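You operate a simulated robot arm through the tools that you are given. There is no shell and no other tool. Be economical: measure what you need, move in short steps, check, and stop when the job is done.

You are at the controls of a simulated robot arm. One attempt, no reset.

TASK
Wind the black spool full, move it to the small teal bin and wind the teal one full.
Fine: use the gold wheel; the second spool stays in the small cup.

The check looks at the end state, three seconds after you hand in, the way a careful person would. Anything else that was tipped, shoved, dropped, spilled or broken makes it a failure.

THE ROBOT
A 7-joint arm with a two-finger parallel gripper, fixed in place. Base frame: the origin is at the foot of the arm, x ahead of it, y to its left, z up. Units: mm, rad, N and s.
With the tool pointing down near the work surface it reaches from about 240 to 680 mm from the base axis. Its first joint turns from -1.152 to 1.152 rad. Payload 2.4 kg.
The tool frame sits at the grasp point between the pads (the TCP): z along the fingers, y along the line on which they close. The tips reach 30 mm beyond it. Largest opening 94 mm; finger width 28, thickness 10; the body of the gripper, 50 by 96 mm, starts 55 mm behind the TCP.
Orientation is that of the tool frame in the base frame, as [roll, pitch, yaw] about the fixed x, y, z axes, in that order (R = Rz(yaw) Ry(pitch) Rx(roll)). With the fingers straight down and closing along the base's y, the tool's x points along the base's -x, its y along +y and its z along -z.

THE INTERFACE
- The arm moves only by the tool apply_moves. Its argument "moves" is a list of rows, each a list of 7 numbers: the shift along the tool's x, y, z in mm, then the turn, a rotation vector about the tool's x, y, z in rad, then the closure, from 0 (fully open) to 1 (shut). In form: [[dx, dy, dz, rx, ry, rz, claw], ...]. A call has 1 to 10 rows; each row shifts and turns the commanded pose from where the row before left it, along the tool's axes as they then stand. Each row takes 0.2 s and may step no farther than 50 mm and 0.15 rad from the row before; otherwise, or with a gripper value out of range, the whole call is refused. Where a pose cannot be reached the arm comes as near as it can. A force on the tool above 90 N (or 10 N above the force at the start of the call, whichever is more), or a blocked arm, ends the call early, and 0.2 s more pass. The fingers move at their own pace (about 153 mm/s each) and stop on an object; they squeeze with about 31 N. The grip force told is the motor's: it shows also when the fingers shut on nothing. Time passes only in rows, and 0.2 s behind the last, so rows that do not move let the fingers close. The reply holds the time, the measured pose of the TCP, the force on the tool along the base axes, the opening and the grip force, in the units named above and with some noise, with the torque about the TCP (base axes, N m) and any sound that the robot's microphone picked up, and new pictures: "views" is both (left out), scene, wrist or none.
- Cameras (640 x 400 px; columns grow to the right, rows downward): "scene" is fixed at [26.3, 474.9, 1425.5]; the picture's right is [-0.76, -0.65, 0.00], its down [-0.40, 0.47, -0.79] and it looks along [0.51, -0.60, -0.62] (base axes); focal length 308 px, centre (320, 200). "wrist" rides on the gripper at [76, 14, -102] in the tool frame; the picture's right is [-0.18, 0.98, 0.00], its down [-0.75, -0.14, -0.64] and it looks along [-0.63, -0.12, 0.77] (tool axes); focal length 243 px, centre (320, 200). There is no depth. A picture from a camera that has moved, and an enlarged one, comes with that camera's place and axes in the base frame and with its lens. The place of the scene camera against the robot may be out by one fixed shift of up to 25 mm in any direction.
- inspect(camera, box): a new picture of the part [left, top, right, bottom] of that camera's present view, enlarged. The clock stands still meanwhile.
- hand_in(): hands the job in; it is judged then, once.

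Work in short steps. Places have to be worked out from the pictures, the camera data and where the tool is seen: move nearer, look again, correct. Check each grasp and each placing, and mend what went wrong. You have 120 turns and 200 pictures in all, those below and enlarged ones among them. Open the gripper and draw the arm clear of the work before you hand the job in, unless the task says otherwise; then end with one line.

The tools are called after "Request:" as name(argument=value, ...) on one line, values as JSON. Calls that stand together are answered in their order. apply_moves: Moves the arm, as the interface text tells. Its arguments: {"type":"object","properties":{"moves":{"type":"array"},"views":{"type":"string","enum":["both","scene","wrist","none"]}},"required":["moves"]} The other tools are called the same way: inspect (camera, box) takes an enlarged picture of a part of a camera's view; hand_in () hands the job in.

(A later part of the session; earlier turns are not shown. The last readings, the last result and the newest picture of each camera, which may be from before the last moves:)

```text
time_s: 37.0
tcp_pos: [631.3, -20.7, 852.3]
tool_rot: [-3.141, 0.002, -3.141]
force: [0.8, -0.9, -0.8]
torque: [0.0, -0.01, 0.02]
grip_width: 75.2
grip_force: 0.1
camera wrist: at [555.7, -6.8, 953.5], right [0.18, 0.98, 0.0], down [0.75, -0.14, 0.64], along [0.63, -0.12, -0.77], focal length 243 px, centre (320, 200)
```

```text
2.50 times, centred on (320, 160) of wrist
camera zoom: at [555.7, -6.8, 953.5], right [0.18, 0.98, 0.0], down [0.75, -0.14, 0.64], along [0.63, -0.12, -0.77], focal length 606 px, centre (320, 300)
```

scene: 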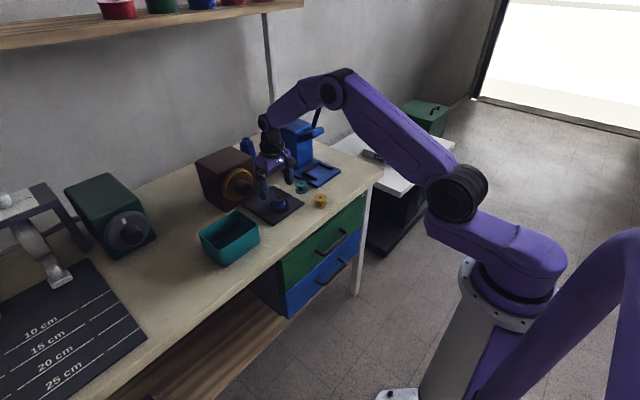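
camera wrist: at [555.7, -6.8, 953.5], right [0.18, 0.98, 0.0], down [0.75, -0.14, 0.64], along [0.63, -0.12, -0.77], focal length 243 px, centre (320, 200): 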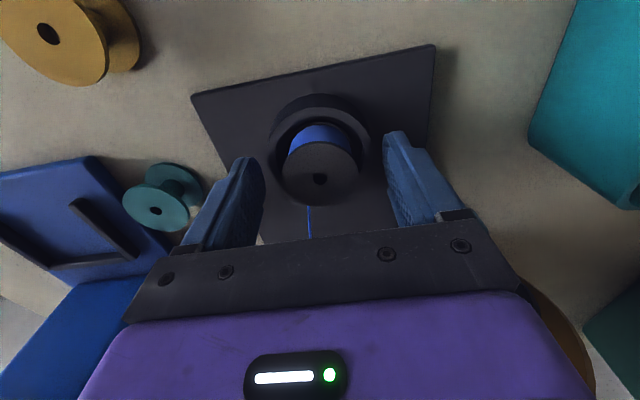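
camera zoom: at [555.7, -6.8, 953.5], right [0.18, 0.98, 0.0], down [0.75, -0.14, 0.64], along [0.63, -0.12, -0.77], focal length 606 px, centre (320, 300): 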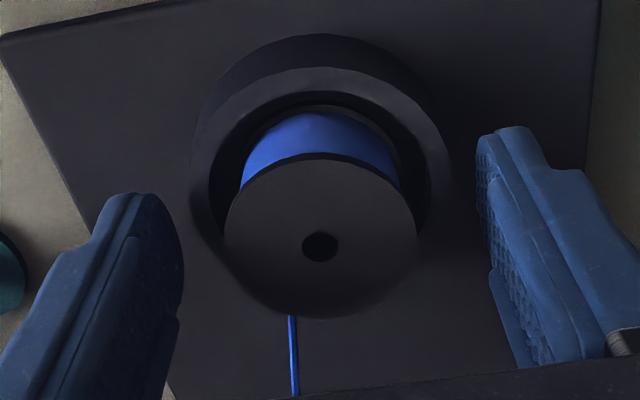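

Rim top ≈ z 816; tips at 822, good. I shift 3 mm in X, close on the flange.

Request:
apply_moves(moves=[[-3, -1, 2, 0, 0, 0, 0.2], [0, 0, 0, 0, 0, 0, 0.4], [0, 0, 0, 0, 0, 0, 0.7], [0, 0, 0, 0, 0, 0, 0.7], [0, 0, 0, 0, 0, 0, 0.7]], views="wrist")

Request:
inspect(camera="scene", box=[250, 175, 310, 217])

```text
time_s: 38.2
tcp_pos: [635.0, -20.2, 851.1]
tool_rot: [3.139, 0.0, -3.14]
force: [-3.7, 12.4, -0.3]
torque: [0.25, 0.35, -0.21]
grip_width: 64.0
grip_force: 45.3
camera wrist: at [559.2, -6.8, 951.8], right [0.18, 0.98, 0.0], down [0.75, -0.14, 0.64], along [0.63, -0.12, -0.77], focal length 243 px, centre (320, 200)
```

wrist: 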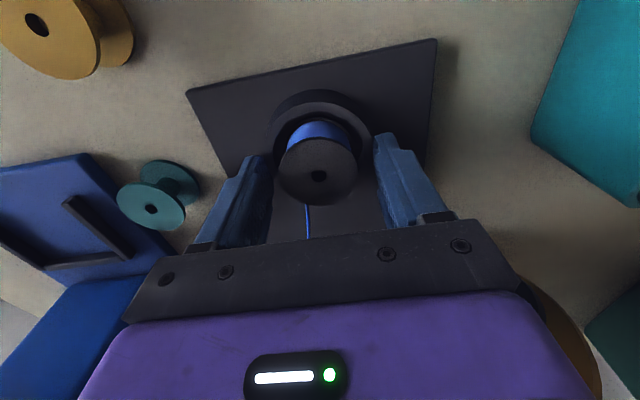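

```text
9.52 times, centred on (280, 196) of scene
camera zoom: at [26.2, 475.2, 1425.4], right [-0.76, -0.65, 0.0], down [-0.4, 0.47, -0.79], along [0.51, -0.6, -0.62], focal length 2936 px, centre (701, 238)
```

zoom: 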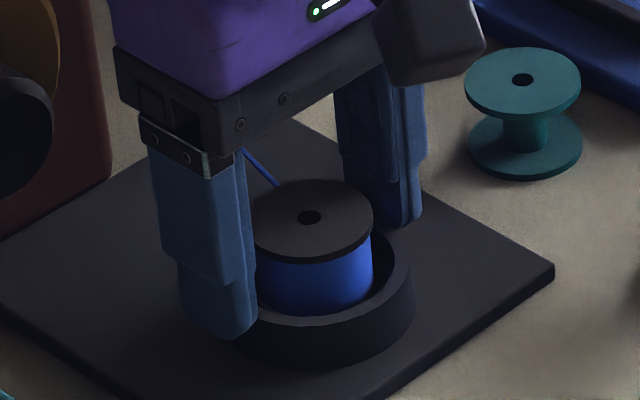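

The fingers closed on the cup (64 mm), so the tips are below its rim. I open, rise 8 mm and retry.

Request:
apply_moves(moves=[[0, 0, 0, 0, 0, 0, 0.2], [0, 0, 0, 0, 0, 0, 0.2], [0, -1.5, -8, 0, 0, 0, 0.2], [0, 0, 0, 0, 0, 0, 0.2]], views="wrist")

Request:
inspect(camera="wrist", box=[240, 80, 400, 240])

```text
time_s: 39.2
tcp_pos: [636.3, -23.1, 858.4]
tool_rot: [3.14, 0.002, -3.141]
force: [-0.5, -1.3, -1.0]
torque: [-0.02, -0.02, -0.02]
grip_width: 75.2
grip_force: 0.2
camera wrist: at [559.1, -9.9, 959.9], right [0.18, 0.98, 0.0], down [0.75, -0.14, 0.64], along [0.63, -0.12, -0.77], focal length 243 px, centre (320, 200)
```

wrist: 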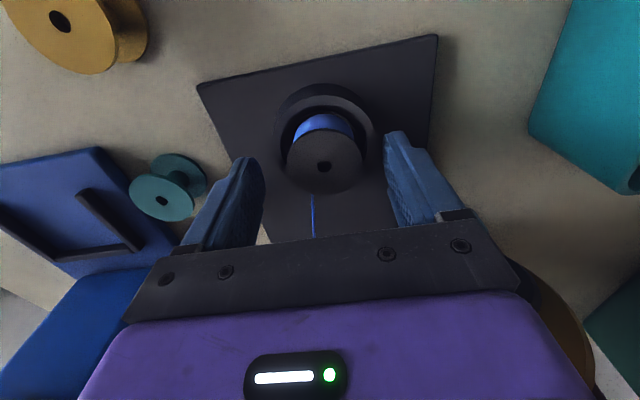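

```text
2.50 times, centred on (320, 160) of wrist
camera zoom: at [559.1, -9.9, 959.9], right [0.18, 0.98, 0.0], down [0.75, -0.14, 0.64], along [0.63, -0.12, -0.77], focal length 606 px, centre (320, 300)
```

zoom: 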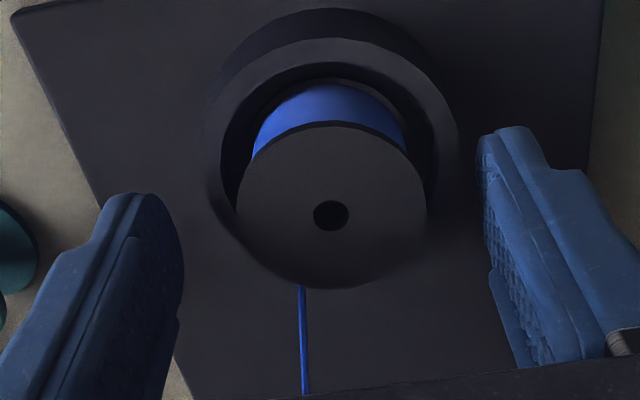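

Spool unmoved at (634.5,-21.6). I close on the flange now.

Request:
apply_moves(moves=[[1, 1, 0, 0, 0, 0, 0.2], [0, 0, 0, 0, 0, 0, 0.45], [0, 0, 0, 0, 0, 0, 0.8], [0, 0, 0, 0, 0, 0, 0.8], [0, 0, 0, 0, 0, 0, 0.8]], views="wrist")

Request:
inspect(camera="scene", box=[250, 175, 310, 217])

```text
time_s: 40.4
tcp_pos: [632.7, -23.4, 858.2]
tool_rot: [3.139, 0.002, -3.141]
force: [-0.3, 1.7, 0.1]
torque: [0.04, 0.01, -0.03]
grip_width: 38.5
grip_force: 31.3
camera wrist: at [558.0, -9.1, 960.0], right [0.18, 0.98, 0.0], down [0.75, -0.14, 0.64], along [0.63, -0.12, -0.77], focal length 243 px, centre (320, 200)
```

wrist: 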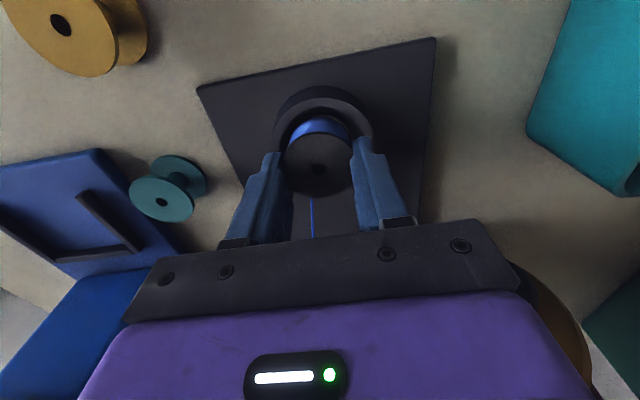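

```text
9.52 times, centred on (280, 196) of scene
camera zoom: at [26.2, 474.9, 1425.5], right [-0.76, -0.65, 0.0], down [-0.4, 0.47, -0.79], along [0.51, -0.6, -0.62], focal length 2936 px, centre (701, 238)
```

zoom: 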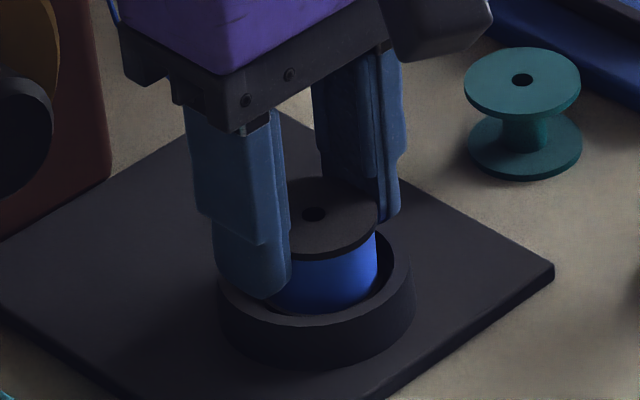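

Held at 38.5 mm. I lift slowly and watch the thread and cup.

Request:
apply_moves(moves=[[0, 0, -10, 0, 0, 0, 0.8], [0, 0, -15, 0, 0, 0, 0.8], [0, 0, -15, 0, 0, 0, 0.8], [0, 0, 0, 0, 0, 0, 0.8]])

Request:
inspect(camera="scene", box=[220, 140, 310, 217])

```text
time_s: 41.4
tcp_pos: [635.0, -22.8, 901.0]
tool_rot: [3.14, 0.001, 3.141]
force: [0.0, -0.2, -0.8]
torque: [-0.01, 0.02, 0.04]
grip_width: 38.5
grip_force: 31.1
camera wrist: at [558.4, -9.8, 1001.0], right [0.18, 0.98, 0.0], down [0.75, -0.14, 0.64], along [0.63, -0.12, -0.77], focal length 243 px, centre (320, 200)
```

scene: 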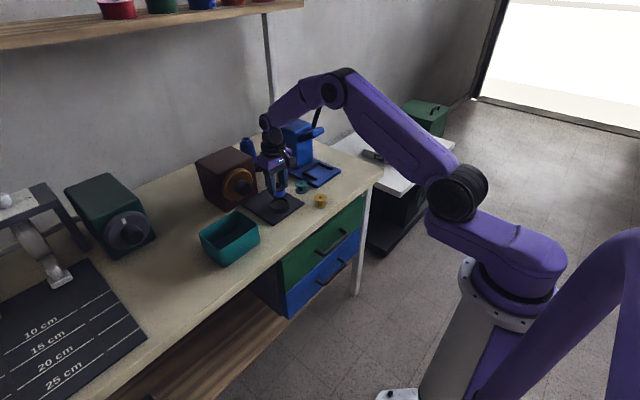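
wrist: 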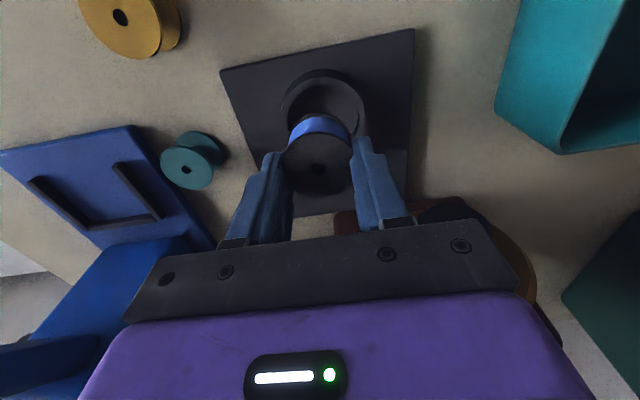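

```text
5.19 times, centred on (265, 178) of scene
camera zoom: at [26.3, 474.9, 1425.5], right [-0.76, -0.65, 0.0], down [-0.4, 0.47, -0.79], along [0.51, -0.6, -0.62], focal length 1601 px, centre (606, 312)
```

zoom: 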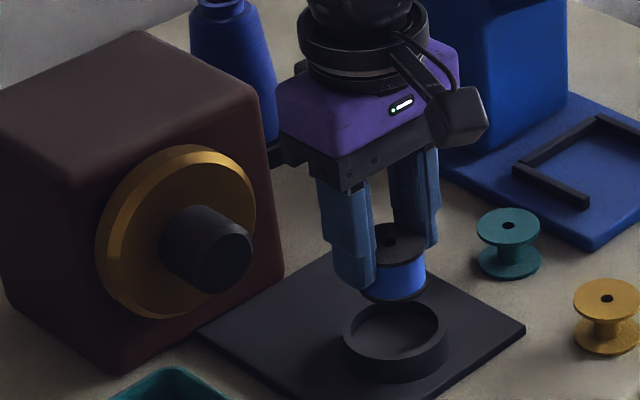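

Spool is out, thread has come free, cup stays. I raise and move toward the bin (+Y) to locate it.

Request:
apply_moves(moves=[[10, 0, -40, 0, 0, 0, 0.8], [10, 0, -40, 0, 0, 0, 0.8], [0, 40, 0, 0, 0, 0, 0.8], [0, 40, 0, 0, 0, 0, 0.8], [0, 40, 0, 0, 0, 0, 0.8], [0, 0, 0, 0, 0, 0, 0.8]])

```text
time_s: 42.8
tcp_pos: [614.8, 94.7, 981.1]
tool_rot: [3.139, 0.002, 3.141]
force: [-0.4, -0.5, 0.0]
torque: [0.0, 0.02, 0.02]
grip_width: 38.2
grip_force: 31.1
camera wrist: at [539.6, 108.4, 1082.0], right [0.18, 0.98, 0.0], down [0.75, -0.14, 0.64], along [0.63, -0.12, -0.77], focal length 243 px, centre (320, 200)
```

scene: 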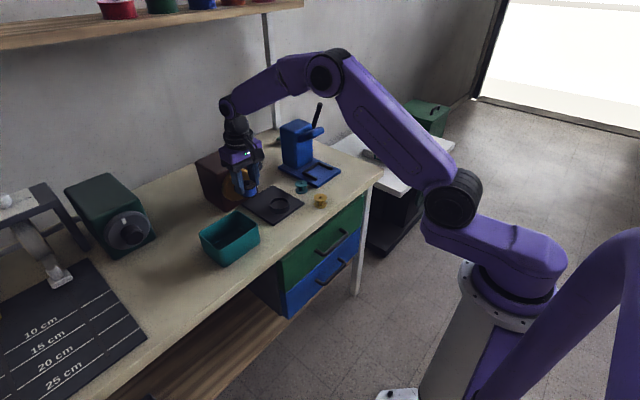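
wrist: 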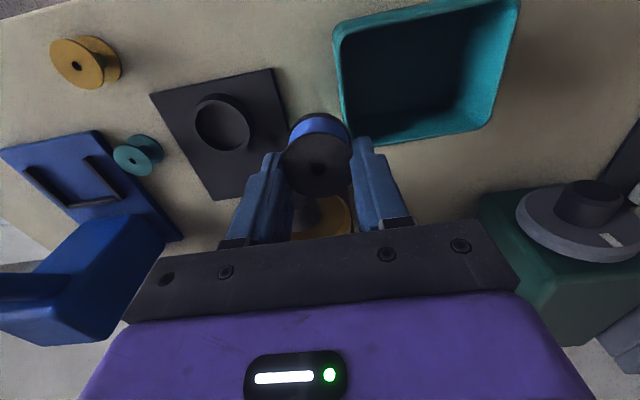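

Bin rim centre ≈ (605,182), rim z≈857. I move over it and look before lowering.

Request:
apply_moves(moves=[[3, 45, 0, 0, 0, 0, 0.8], [3, 42, 0, 0, 0, 0, 0.8], [0, 0, 30, 0, 0, 0, 0.8], [0, 0, 0, 0, 0, 0, 0.8]])

Request:
inspect(camera="scene", box=[180, 150, 290, 270])

```text
time_s: 43.8
tcp_pos: [607.2, 181.7, 949.7]
tool_rot: [3.14, 0.003, 3.142]
force: [-0.4, -0.2, -0.4]
torque: [0.0, -0.03, 0.01]
grip_width: 38.2
grip_force: 31.2
camera wrist: at [531.6, 195.6, 1051.4], right [0.18, 0.98, 0.0], down [0.75, -0.14, 0.64], along [0.63, -0.12, -0.77], focal length 243 px, centre (320, 200)
```

scene: 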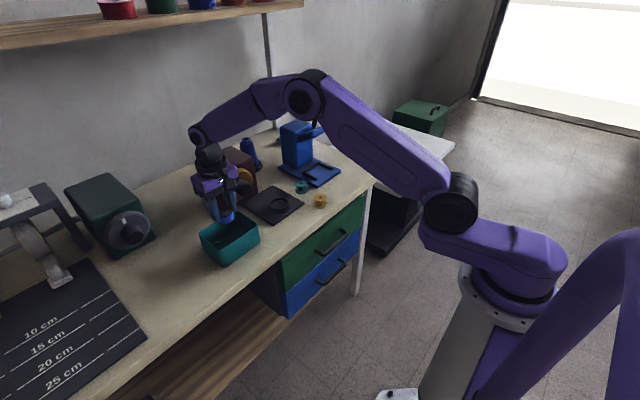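
wrist: 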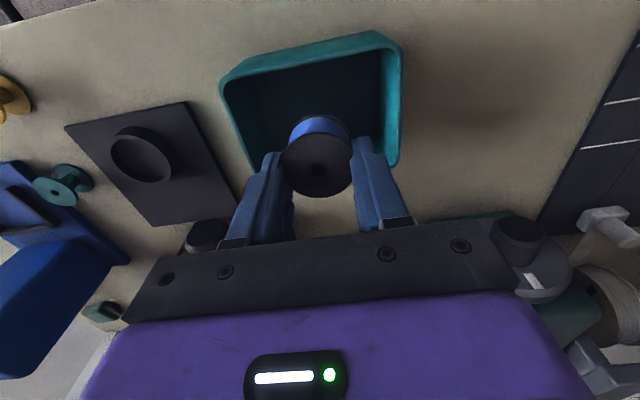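

```text
3.33 times, centred on (235, 210) of scene
camera zoom: at [26.2, 474.9, 1425.5], right [-0.76, -0.65, 0.0], down [-0.4, 0.47, -0.79], along [0.51, -0.6, -0.62], focal length 1027 px, centre (603, 167)
```

zoom: 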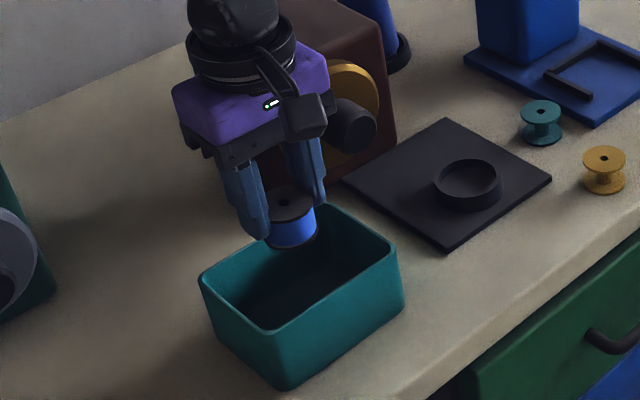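

Spool is over the bin; centre of opening ≈ (611,180). I lower gently toward the floor.

Request:
apply_moves(moves=[[-4, -2, 30, 0, 0, 0, 0.8], [0, 0, 30, 0, 0, 0, 0.8], [0, 0, 15, 0, 0, 0, 0.8], [0, 0, 8, 0, 0, 0, 0.8], [0, 0, 0, 0, 0, 0, 0.8]])

Request:
inspect(camera="scene", box=[180, 150, 290, 270])

```text
time_s: 45.0
tcp_pos: [613.1, 181.6, 867.2]
tool_rot: [3.141, 0.002, 3.141]
force: [-0.1, 0.0, -1.0]
torque: [0.04, 0.01, -0.04]
grip_width: 38.2
grip_force: 31.1
camera wrist: at [537.5, 195.4, 968.3], right [0.18, 0.98, 0.0], down [0.75, -0.14, 0.64], along [0.63, -0.12, -0.77], focal length 243 px, centre (320, 200)
```

scene: 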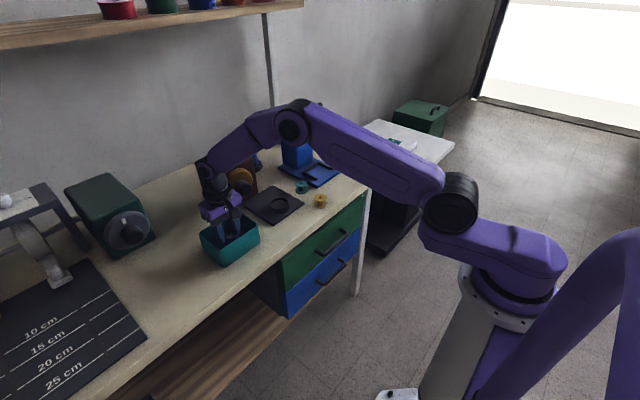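
wrist: 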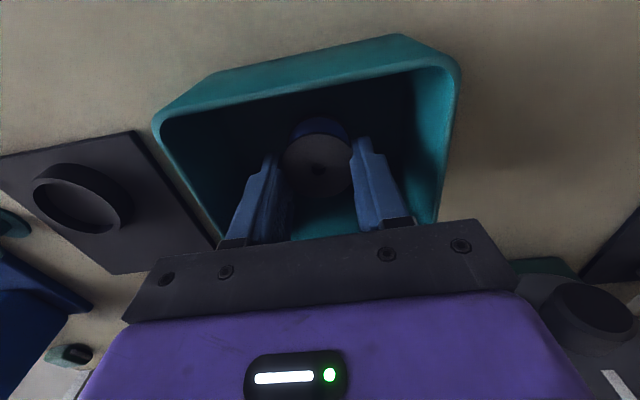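

```text
3.33 times, centred on (235, 210) of scene
camera zoom: at [26.3, 474.9, 1425.5], right [-0.76, -0.65, 0.0], down [-0.4, 0.47, -0.79], along [0.51, -0.6, -0.62], focal length 1027 px, centre (603, 167)
```

zoom: 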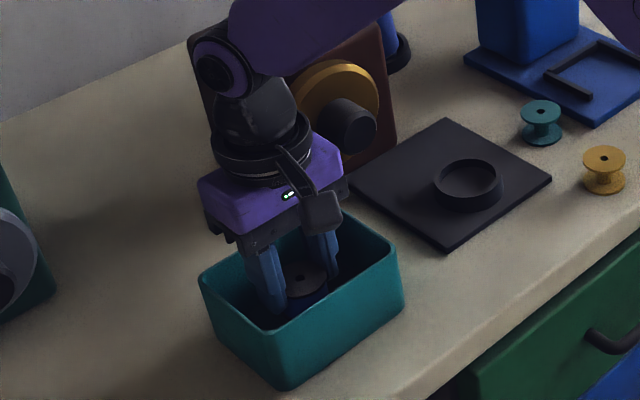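

Inside the bin. I descend in small steps until contact.

Request:
apply_moves(moves=[[0, 0, 4, 0, 0, 0, 0.8], [0, 0, 3, 0, 0, 0, 0.8], [0, 0, 3, 0, 0, 0, 0.8], [0, 0, 0, 0, 0, 0, 0.8]], views="none")

```text
time_s: 46.0
tcp_pos: [612.9, 181.5, 855.8]
tool_rot: [3.141, 0.001, -3.142]
force: [-0.1, 0.3, 0.0]
torque: [0.02, 0.0, -0.01]
grip_width: 38.3
grip_force: 30.7
```

Request:
apply_moves(moves=[[0, 0, 3, 0, 0, 0, 0.8], [0, 0, 3, 0, 0, 0, 0.8], [0, 0, 3, 0, 0, 0, 0.8], [0, 0, 0, 0, 0, 0, 0.8]], views="wrist")

```text
time_s: 47.0
tcp_pos: [612.2, 182.9, 848.1]
tool_rot: [3.141, 0.001, -3.141]
force: [0.6, -0.3, -0.9]
torque: [0.01, 0.02, 0.01]
grip_width: 38.4
grip_force: 31.5
camera wrist: at [536.9, 196.3, 948.7], right [0.18, 0.98, 0.0], down [0.75, -0.14, 0.64], along [0.63, -0.12, -0.77], focal length 243 px, centre (320, 200)
```

wrist: 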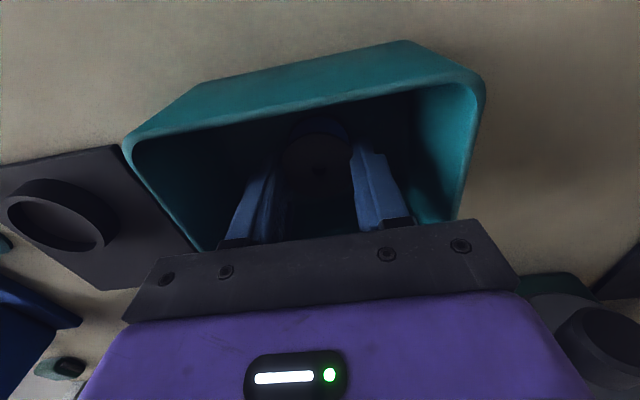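

Request:
apply_moves(moves=[[0, 0, 3, 0, 0, 0, 0.8], [0, 0, 3, 0, 0, 0, 0.8], [0, 0, 0, 0, 0, 0, 0.8]], views="none")

```text
time_s: 47.8
tcp_pos: [613.6, 184.1, 842.0]
tool_rot: [3.137, 0.007, -3.142]
force: [0.7, 0.9, 21.5]
torque: [0.06, 0.05, 0.04]
grip_width: 39.0
grip_force: 31.1
```

Contact with the bin floor (21 N up). I ease 2 mm up, open partly and retreat.

Request:
apply_moves(moves=[[0, 0, -2, 0, 0, 0, 0.8], [0, 0, 0, 0, 0, 0, 0.5], [0, 0, 0, 0, 0, 0, 0.35], [0, 0, 0, 0, 0, 0, 0.35], [0, 0, -15, 0, 0, 0, 0.35], [0, 0, -40, 0, 0, 0, 0.35], [0, 0, -40, 0, 0, 0, 0.35], [0, 0, -40, 0, 0, 0, 0.35], [0, 0, 0, 0, 0, 0, 0.35]])

Request:
inspect(camera="wrist", box=[200, 0, 440, 240])

```text
time_s: 49.8
tcp_pos: [610.1, 180.5, 977.8]
tool_rot: [3.141, 0.0, 3.141]
force: [0.7, 0.2, 0.2]
torque: [0.0, 0.01, -0.03]
grip_width: 61.3
grip_force: 0.0
camera wrist: at [533.7, 193.9, 1079.5], right [0.18, 0.98, 0.0], down [0.75, -0.14, 0.64], along [0.63, -0.12, -0.77], focal length 243 px, centre (320, 200)
```

scene: 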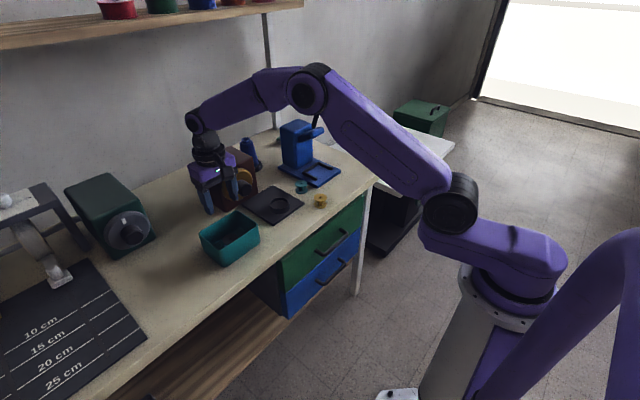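
wrist: 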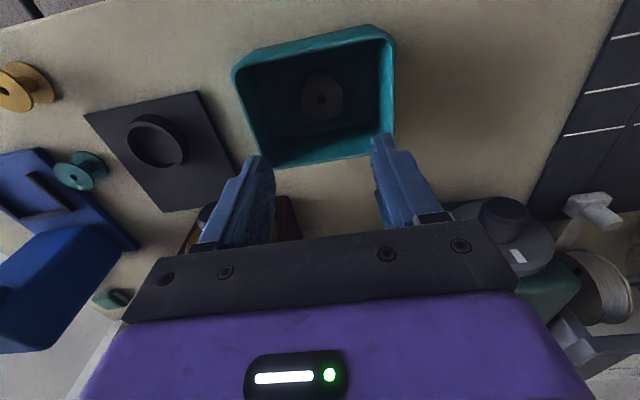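

```text
1.67 times, centred on (320, 120) of wrist
camera zoom: at [533.7, 193.9, 1079.5], right [0.18, 0.98, 0.0], down [0.75, -0.14, 0.64], along [0.63, -0.12, -0.77], focal length 404 px, centre (320, 333)
```

zoom: 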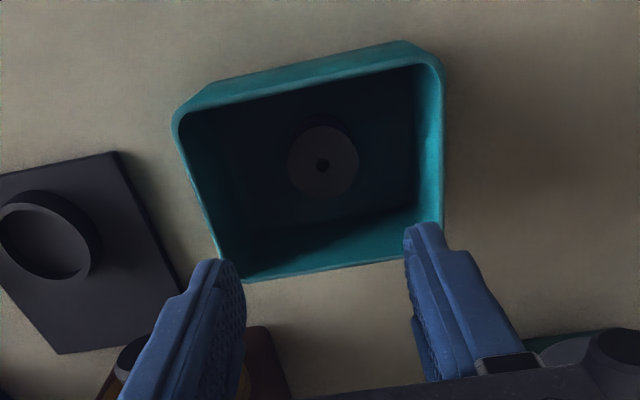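

Black spool stands upright in the bin. Next the teal spool near (643,-136); I move above it and look.

Request:
apply_moves(moves=[[-5, -45, 0, 0, 0, 0, 0.2], [-5, -45, 0, 0, 0, 0, 0.2], [-5, -45, 0, 0, 0, 0, 0.2], [-5, -45, 0, 0, 0, 0, 0.2], [-5, -45, 0, 0, 0, 0, 0.2], [0, -45, 0, 0, 0, 0, 0.2], [0, -45, 0, 0, 0, 0, 0.2], [0, 0, 30, 0, 0, 0, 0.2], [0, 0, 0, 0, 0, 0, 0.2]])

Request:
inspect(camera="wrist", box=[230, 60, 400, 240])

```text
time_s: 51.8
tcp_pos: [634.4, -131.6, 946.3]
tool_rot: [3.141, 0.001, -3.141]
force: [-0.2, 0.7, -0.3]
torque: [-0.03, 0.01, -0.03]
grip_width: 75.4
grip_force: 0.1
camera wrist: at [559.1, -117.7, 1048.5], right [0.18, 0.98, 0.0], down [0.75, -0.14, 0.64], along [0.63, -0.12, -0.77], focal length 243 px, centre (320, 200)
```

scene: 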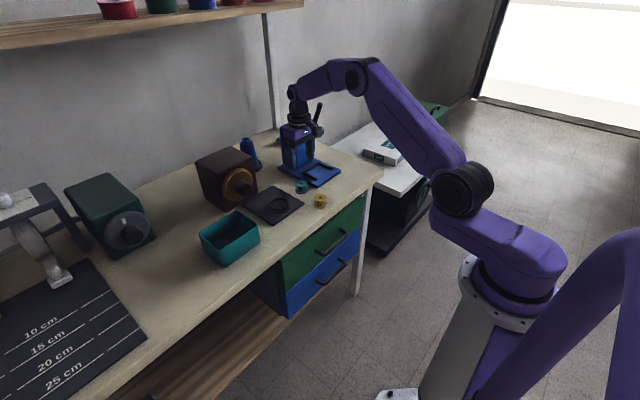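
wrist: 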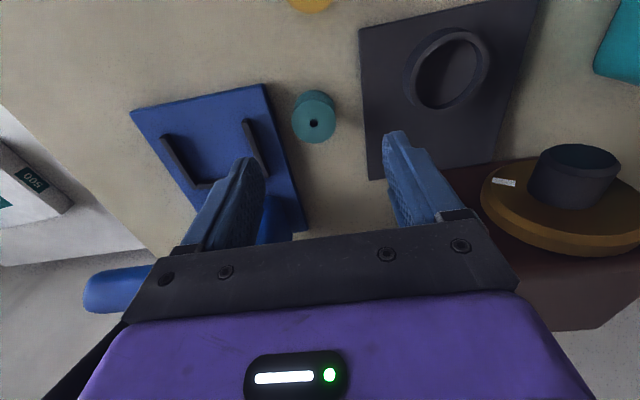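

```text
2.22 times, centred on (315, 150) of wrist
camera zoom: at [559.1, -117.7, 1048.5], right [0.18, 0.98, 0.0], down [0.75, -0.14, 0.64], along [0.63, -0.12, -0.77], focal length 539 px, centre (331, 311)
```

zoom: 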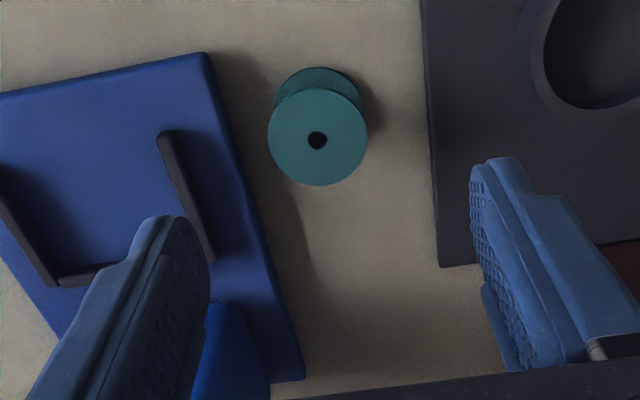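

Teal spool top ≈ (648.5,-141,822), ∅42. I go down to z 880 with opening ~60 mm to stay clear of the blue press plate, then look.

Request:
apply_moves(moves=[[-7, -5, 20, 0, 0, 0, 0.34], [-7, -4, 20, 0, 0, 0, 0.34], [0, 0, 26, 0, 0, 0, 0.34], [0, 0, 0, 0, 0, 0, 0.34]])

Request:
inspect(camera="wrist", box=[230, 60, 400, 240])

Request:
inspect(camera="scene", box=[260, 110, 350, 210])

```text
time_s: 52.8
tcp_pos: [652.2, -141.0, 880.0]
tool_rot: [3.139, 0.002, -3.141]
force: [0.5, -0.3, -0.1]
torque: [0.02, 0.01, -0.04]
grip_width: 62.0
grip_force: 0.0
camera wrist: at [576.2, -127.3, 981.9], right [0.18, 0.98, 0.0], down [0.75, -0.14, 0.64], along [0.63, -0.12, -0.77], focal length 243 px, centre (320, 200)
```

scene: 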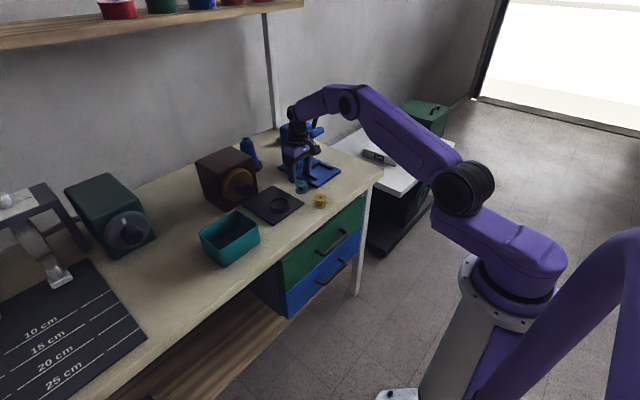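
wrist: 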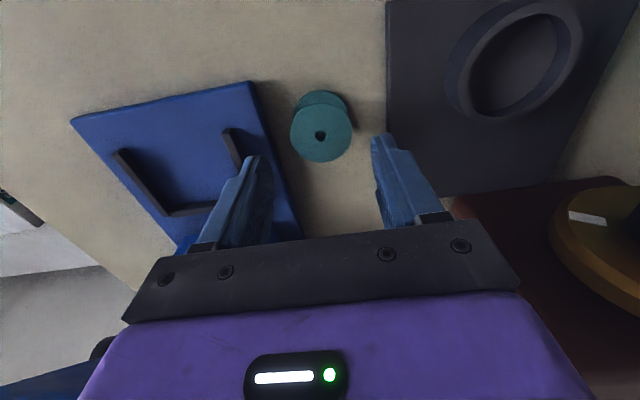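

```text
2.22 times, centred on (315, 150) of wrist
camera zoom: at [576.2, -127.3, 981.9], right [0.18, 0.98, 0.0], down [0.75, -0.14, 0.64], along [0.63, -0.12, -0.77], focal length 539 px, centre (331, 311)
```

zoom: 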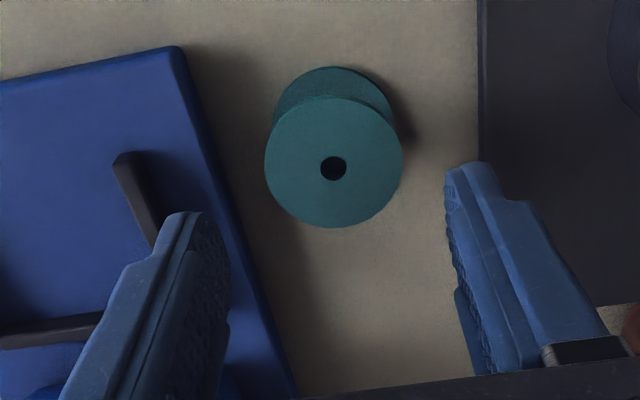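

```text
4.00 times, centred on (305, 160) of scene
camera zoom: at [26.3, 474.9, 1425.5], right [-0.76, -0.65, 0.0], down [-0.4, 0.47, -0.79], along [0.51, -0.6, -0.62], focal length 1233 px, centre (380, 360)
```

zoom: 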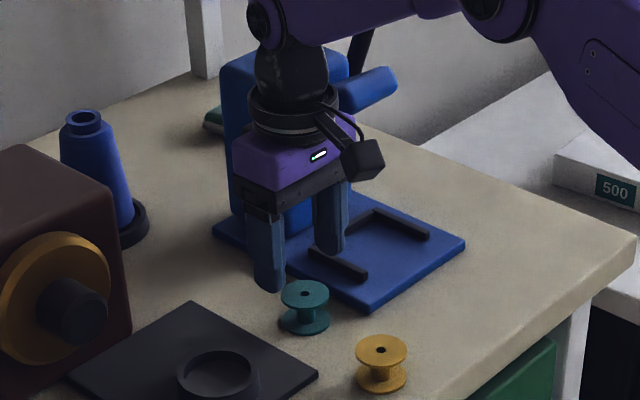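

Aligned within 2 mm. I descend to TCP 842 and check before closing.

Request:
apply_moves(moves=[[1.5, 0, 20, 0, 0, 0, 0.34], [0, 0, 18, 0, 0, 0, 0.34], [0, 0, 0, 0, 0, 0, 0.34]], views="wrist")

Request:
inspect(camera="scene", box=[275, 150, 335, 200])

```text
time_s: 53.6
tcp_pos: [650.8, -139.5, 841.8]
tool_rot: [3.139, 0.0, 3.139]
force: [-7.9, 1.7, 13.6]
torque: [-0.45, 0.28, -0.26]
grip_width: 61.2
grip_force: 0.1
camera wrist: at [575.6, -127.1, 943.6], right [0.19, 0.98, 0.0], down [0.75, -0.14, 0.64], along [0.63, -0.12, -0.77], focal length 243 px, centre (320, 200)
```

wrist: 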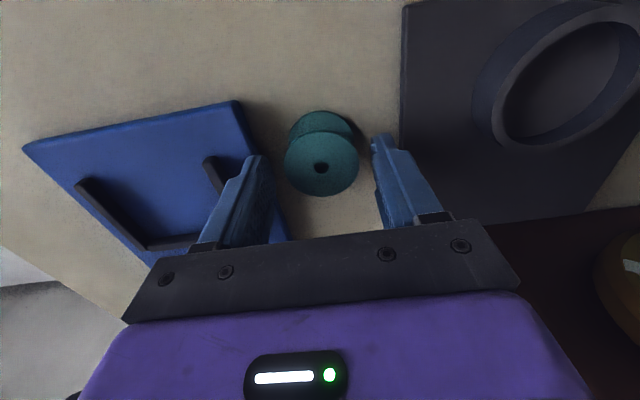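

```text
8.00 times, centred on (305, 175) of scene
camera zoom: at [25.8, 475.0, 1425.4], right [-0.76, -0.65, 0.0], down [-0.4, 0.47, -0.79], along [0.51, -0.6, -0.62], focal length 2466 px, centre (440, 400)
```

zoom: 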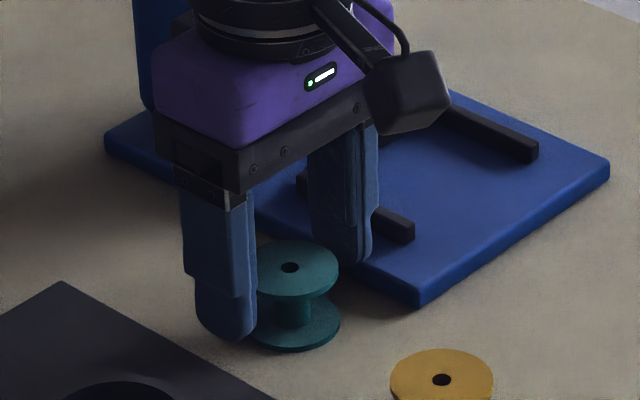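

The −Y finger lightly touches the press plate/bracket (13 N up). I rise, narrow the opening to ~50 mm, then descend again.

Request:
apply_moves(moves=[[0, 0, -20, 0, 0, 0, 0.34], [0, -1, 0, 0, 0, 0, 0.45], [0, 0, 0, 0, 0, 0, 0.45], [0, 0, 10, 0, 0, 0, 0.45], [0, 0, 5, 0, 0, 0, 0.45], [0, 0, 0, 0, 0, 0, 0.45]], views="wrist")

Request:
inspect(camera="wrist", box=[230, 80, 410, 240])

```text
time_s: 55.0
tcp_pos: [649.7, -143.1, 847.8]
tool_rot: [3.14, 0.001, 3.141]
force: [-0.5, 0.3, -0.1]
torque: [0.0, 0.01, 0.02]
grip_width: 51.6
grip_force: 0.0
camera wrist: at [574.6, -129.6, 949.2], right [0.18, 0.98, 0.0], down [0.75, -0.14, 0.64], along [0.63, -0.12, -0.77], focal length 243 px, centre (320, 200)
```

wrist: 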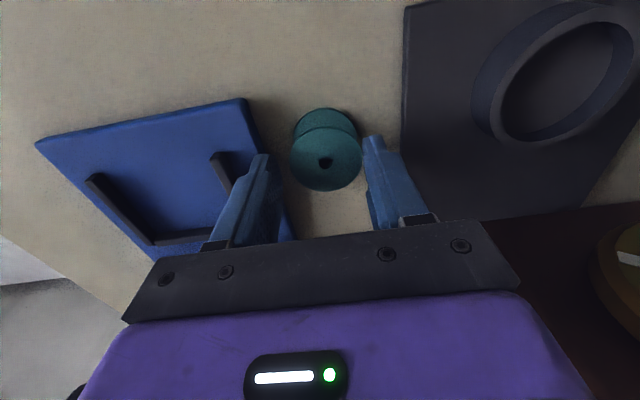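

```text
2.50 times, centred on (320, 160) of wrist
camera zoom: at [574.6, -129.6, 949.2], right [0.18, 0.98, 0.0], down [0.75, -0.14, 0.64], along [0.63, -0.12, -0.77], focal length 606 px, centre (320, 300)
```

zoom: 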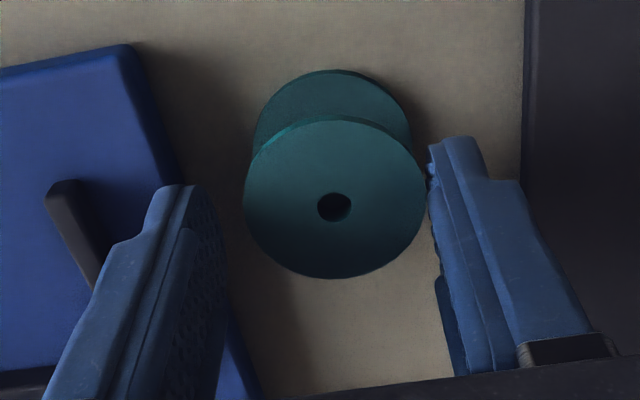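

Spool at (650.7,-140.7). Shift +2 in y, down 4 mm, and close.

Request:
apply_moves(moves=[[-1, 2, 4, 0, 0, 0, 0.45], [0, 0, 0, 0, 0, 0, 0.8], [0, 0, 0, 0, 0, 0, 0.8], [0, 0, 0, 0, 0, 0, 0.8]], views="wrist")

Request:
inspect(camera="scene", box=[275, 150, 335, 200])

```text
time_s: 56.0
tcp_pos: [651.3, -141.3, 842.7]
tool_rot: [3.141, 0.002, 3.141]
force: [0.4, -0.1, 0.0]
torque: [0.02, 0.0, 0.01]
grip_width: 40.4
grip_force: 31.4
camera wrist: at [575.3, -127.0, 944.9], right [0.18, 0.98, 0.0], down [0.75, -0.14, 0.64], along [0.63, -0.12, -0.77], focal length 243 px, centre (320, 200)
```

wrist: 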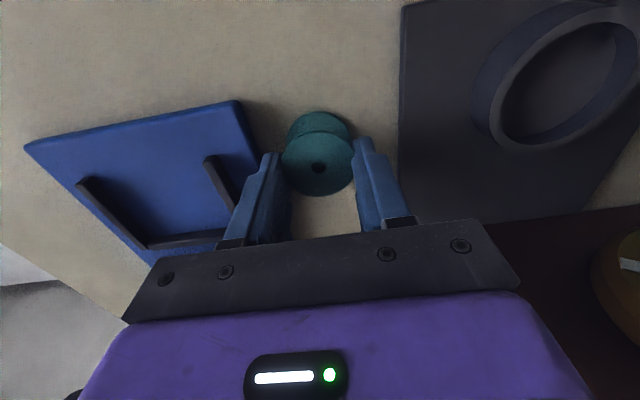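

```text
8.00 times, centred on (305, 175) of scene
camera zoom: at [26.3, 474.9, 1425.5], right [-0.76, -0.65, 0.0], down [-0.4, 0.47, -0.79], along [0.51, -0.6, -0.62], focal length 2466 px, centre (440, 400)
```

zoom: 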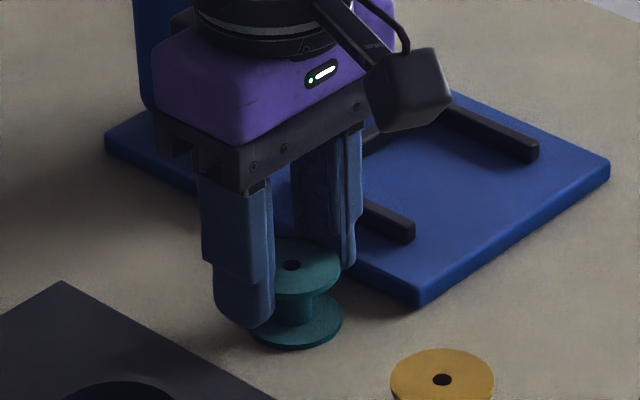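

Teal gripped (40.4 mm). I lift and carry it above the cup.

Request:
apply_moves(moves=[[0, 0, -20, 0, 0, 0, 0.8], [0, 0, -40, 0, 0, 0, 0.8], [3, 20, -25, 0, 0, 0, 0.8], [4, 40, 0, 0, 0, 0, 0.8], [4, 40, 0, 0, 0, 0, 0.8], [4, 19.5, 0, 0, 0, 0, 0.8], [0, 0, 0, 0, 0, 0, 0.8]])

Request:
inspect(camera="wrist", box=[200, 60, 440, 240])

Request:
inspect(camera="scene", box=[230, 130, 330, 220])

```text
time_s: 57.6
tcp_pos: [637.8, -19.5, 930.8]
tool_rot: [3.139, 0.001, 3.141]
force: [0.4, 0.5, 0.4]
torque: [0.0, -0.02, -0.03]
grip_width: 40.2
grip_force: 31.7
camera wrist: at [561.9, -5.4, 1032.1], right [0.18, 0.98, 0.0], down [0.75, -0.14, 0.64], along [0.63, -0.12, -0.77], focal length 243 px, centre (320, 200)
```

scene: 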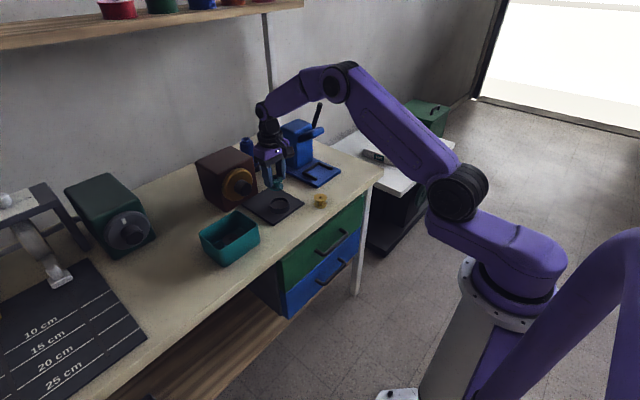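
wrist: 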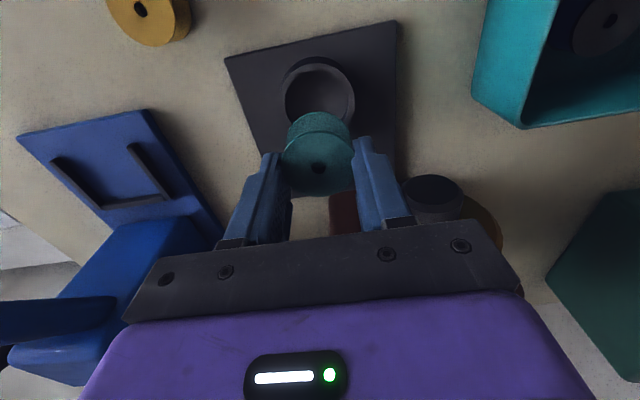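

```text
2.22 times, centred on (320, 150) of wrist
camera zoom: at [561.9, -5.4, 1032.1], right [0.18, 0.98, 0.0], down [0.75, -0.14, 0.64], along [0.63, -0.12, -0.77], focal length 539 px, centre (320, 311)
```

zoom: 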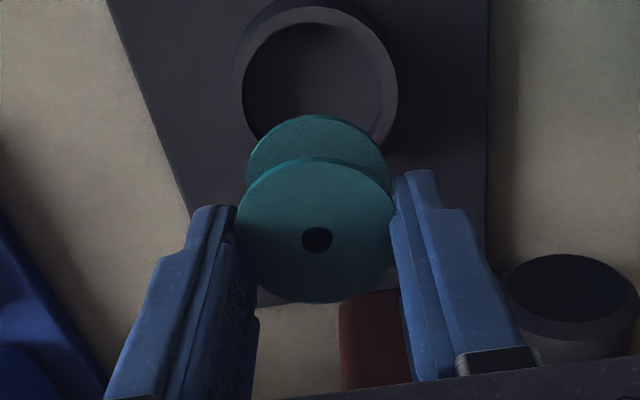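

```text
4.44 times, centred on (280, 175) of scene
camera zoom: at [26.2, 474.9, 1425.5], right [-0.76, -0.65, 0.0], down [-0.4, 0.47, -0.79], along [0.51, -0.6, -0.62], focal length 1370 px, centre (498, 311)
```

zoom: 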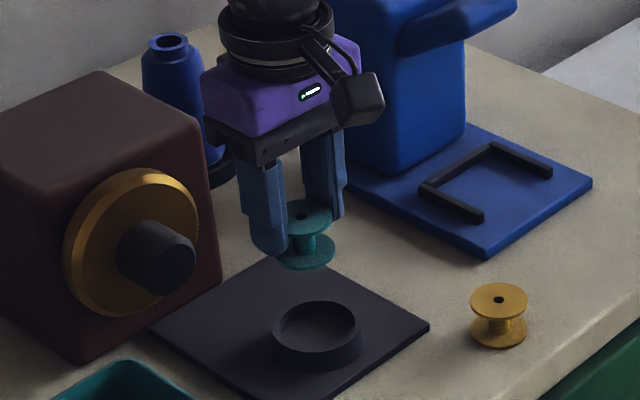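

Cup centre ≈ (634,-21); the spool is at (637,-20.6). I shift and lower to just above seating.

Request:
apply_moves(moves=[[3, -0.8, 20, 0, 0, 0, 0.8], [0, 0, 20, 0, 0, 0, 0.8], [0, 0, 10, 0, 0, 0, 0.8], [0, 0, 0, 0, 0, 0, 0.8]], views="wrist")

Request:
inspect(camera="wrist", box=[230, 70, 410, 240])

Request:
inspect(camera="scene", box=[250, 175, 310, 217])

```text
time_s: 58.6
tcp_pos: [633.9, -20.2, 878.9]
tool_rot: [3.139, 0.0, -3.141]
force: [-1.2, 0.1, -0.4]
torque: [0.01, 0.01, 0.01]
grip_width: 40.1
grip_force: 31.2
camera wrist: at [558.0, -6.2, 981.3], right [0.18, 0.98, 0.0], down [0.75, -0.14, 0.64], along [0.63, -0.12, -0.77], focal length 243 px, centre (320, 200)
```

wrist: 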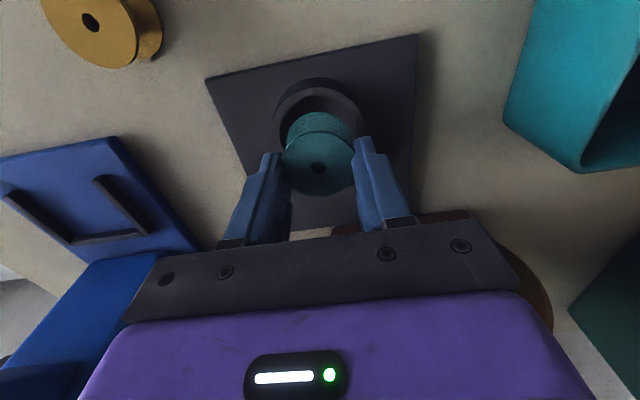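

```text
2.35 times, centred on (320, 155) of wrist
camera zoom: at [558.0, -6.2, 981.3], right [0.18, 0.98, 0.0], down [0.75, -0.14, 0.64], along [0.63, -0.12, -0.77], focal length 571 px, centre (320, 306)
```

zoom: 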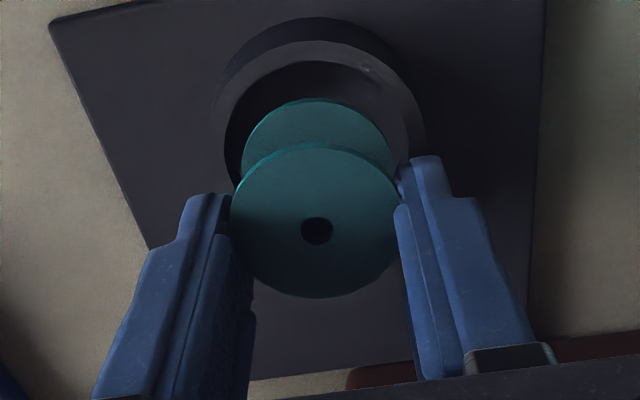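

```text
9.52 times, centred on (280, 196) of scene
camera zoom: at [26.3, 474.9, 1425.5], right [-0.76, -0.65, 0.0], down [-0.4, 0.47, -0.79], along [0.51, -0.6, -0.62], focal length 2936 px, centre (701, 238)
```

zoom: 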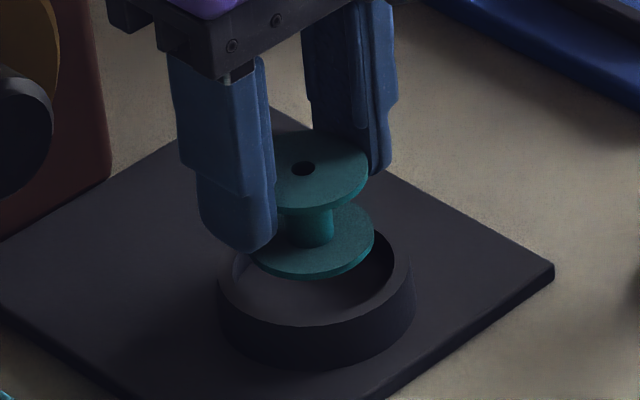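

Well aligned. A 1 mm nudge, then lower to contact in small steps.

Request:
apply_moves(moves=[[1, -1, 8, 0, 0, 0, 0.8], [0, 0, 6, 0, 0, 0, 0.8], [0, 0, 2, 0, 0, 0, 0.8], [0, 0, 0, 0, 0, 0, 0.8]], views="none")

Request:
inspect(camera="scene", box=[250, 175, 310, 217])

```text
time_s: 59.6
tcp_pos: [633.7, -23.0, 863.2]
tool_rot: [3.139, 0.004, 3.141]
force: [0.0, 0.0, -1.4]
torque: [0.03, -0.01, 0.0]
grip_width: 40.1
grip_force: 30.9
```

```text
9.52 times, centred on (280, 196) of scene
camera zoom: at [26.3, 474.9, 1425.5], right [-0.76, -0.65, 0.0], down [-0.4, 0.47, -0.79], along [0.51, -0.6, -0.62], focal length 2936 px, centre (701, 238)
```

zoom: 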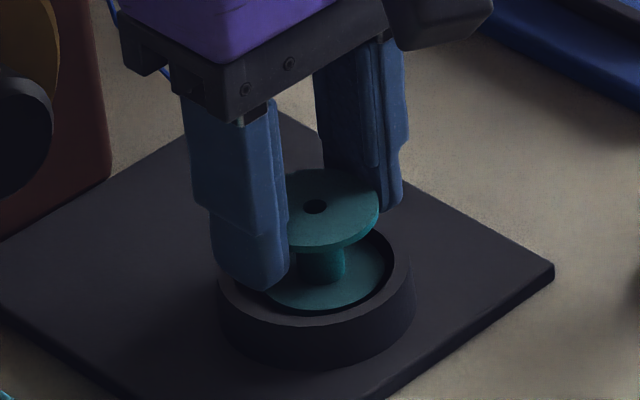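

Request:
apply_moves(moves=[[0, 0, 2, 0, 0, 0, 0.8], [0, 0, 2, 0, 0, 0, 0.8], [0, 0, 0, 0, 0, 0, 0.8]], views="none")

```text
time_s: 60.4
tcp_pos: [633.2, -22.8, 860.0]
tool_rot: [3.139, 0.001, -3.141]
force: [-2.4, -0.8, 7.3]
torque: [-0.03, 0.14, 0.0]
grip_width: 40.1
grip_force: 31.3
```

Contact (7 N). I open to ~55 mm, check, and rise.

Request:
apply_moves(moves=[[0, 0, 0, 0, 0, 0, 0.5], [0, 0, 0, 0, 0, 0, 0.35], [0, 0, 0, 0, 0, 0, 0.35], [0, 0, -15, 0, 0, 0, 0.35], [0, 0, -40, 0, 0, 0, 0.35], [0, 0, -40, 0, 0, 0, 0], [0, 0, -30, 0, 0, 0, 0], [0, 0, 0, 0, 0, 0, 0]])

Request:
inspect(camera="scene", box=[220, 140, 310, 217])

Request:
inspect(camera="scene", box=[265, 190, 301, 214])

```text
time_s: 62.2
tcp_pos: [632.1, -22.9, 985.2]
tool_rot: [3.14, 0.001, -3.14]
force: [0.7, 0.5, -0.3]
torque: [0.0, 0.0, -0.02]
grip_width: 93.9
grip_force: 0.0
camera wrist: at [556.2, -9.2, 1086.2], right [0.18, 0.98, 0.0], down [0.75, -0.14, 0.64], along [0.63, -0.12, -0.77], focal length 243 px, centre (320, 200)
```

scene: 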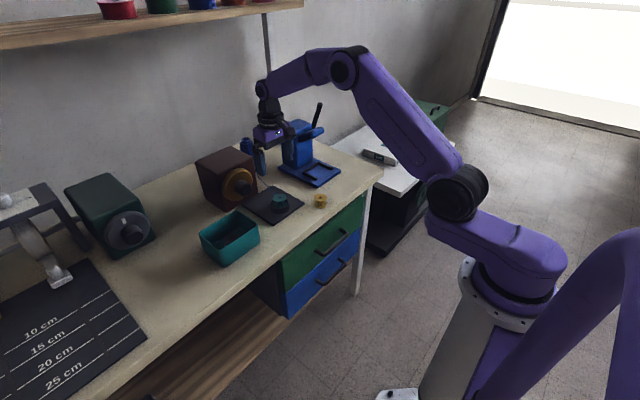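
wrist: 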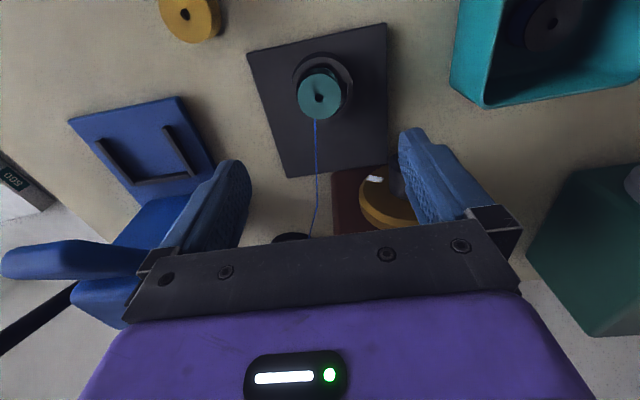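

```text
5.19 times, centred on (265, 178) of scene
camera zoom: at [26.3, 474.9, 1425.5], right [-0.76, -0.65, 0.0], down [-0.4, 0.47, -0.79], along [0.51, -0.6, -0.62], focal length 1601 px, centre (606, 312)
```

zoom: 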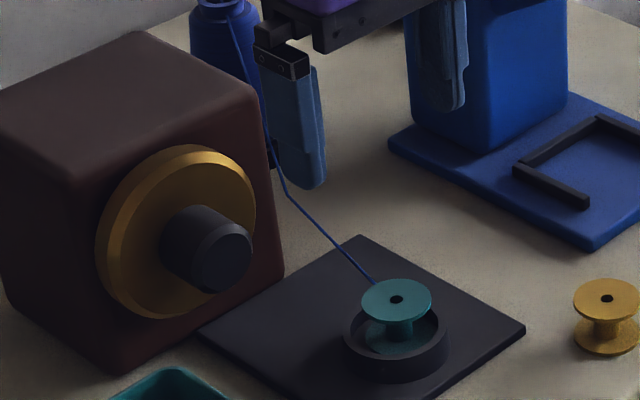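

```text
16.00 times, centred on (283, 202) of scene
camera zoom: at [26.3, 474.9, 1425.5], right [-0.76, -0.65, 0.0], down [-0.4, 0.47, -0.79], along [0.51, -0.6, -0.62], focal length 4932 px, centre (912, 168)
```

zoom: 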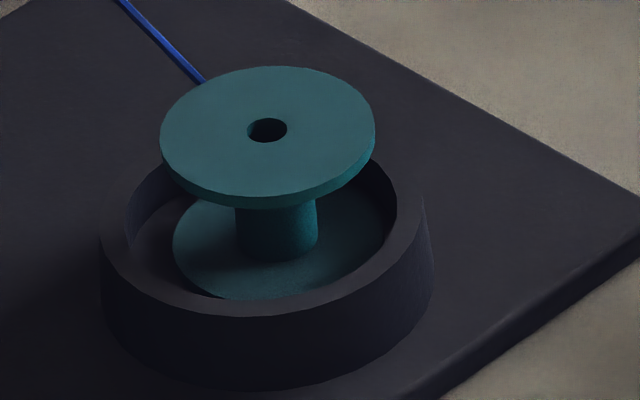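

The teal spool sits upright in the cup and the thread is now attached to it. I return to the hub: tilt, move in front, straddle it with the fingers open.

Request:
apply_moves(moves=[[0, 0, 0, 0, -0.13, 0, 0], [0, 0, 0, 0, -0.13, 0, 0], [0, 0, 0, 0, -0.127, 0, 0], [-15.5, 38.5, 4.2, 0, 0, 0, 0], [-15.5, 38.5, 4.2, 0, 0, 0, 0], [0, 0, 0, 0, 0, 0, 0]], views="wrist")

```text
time_s: 63.6
tcp_pos: [662.3, 53.6, 985.6]
tool_rot: [3.139, 0.389, 3.14]
force: [0.1, 0.2, 0.4]
torque: [-0.01, -0.01, -0.01]
grip_width: 93.8
grip_force: 0.0
camera wrist: at [554.0, 67.7, 1050.7], right [0.17, 0.98, 0.07], down [0.45, -0.14, 0.88], along [0.87, -0.12, -0.47], focal length 243 px, centre (320, 200)
```

wrist: 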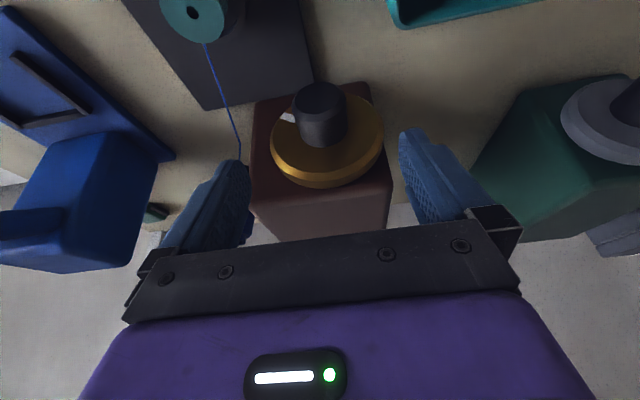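

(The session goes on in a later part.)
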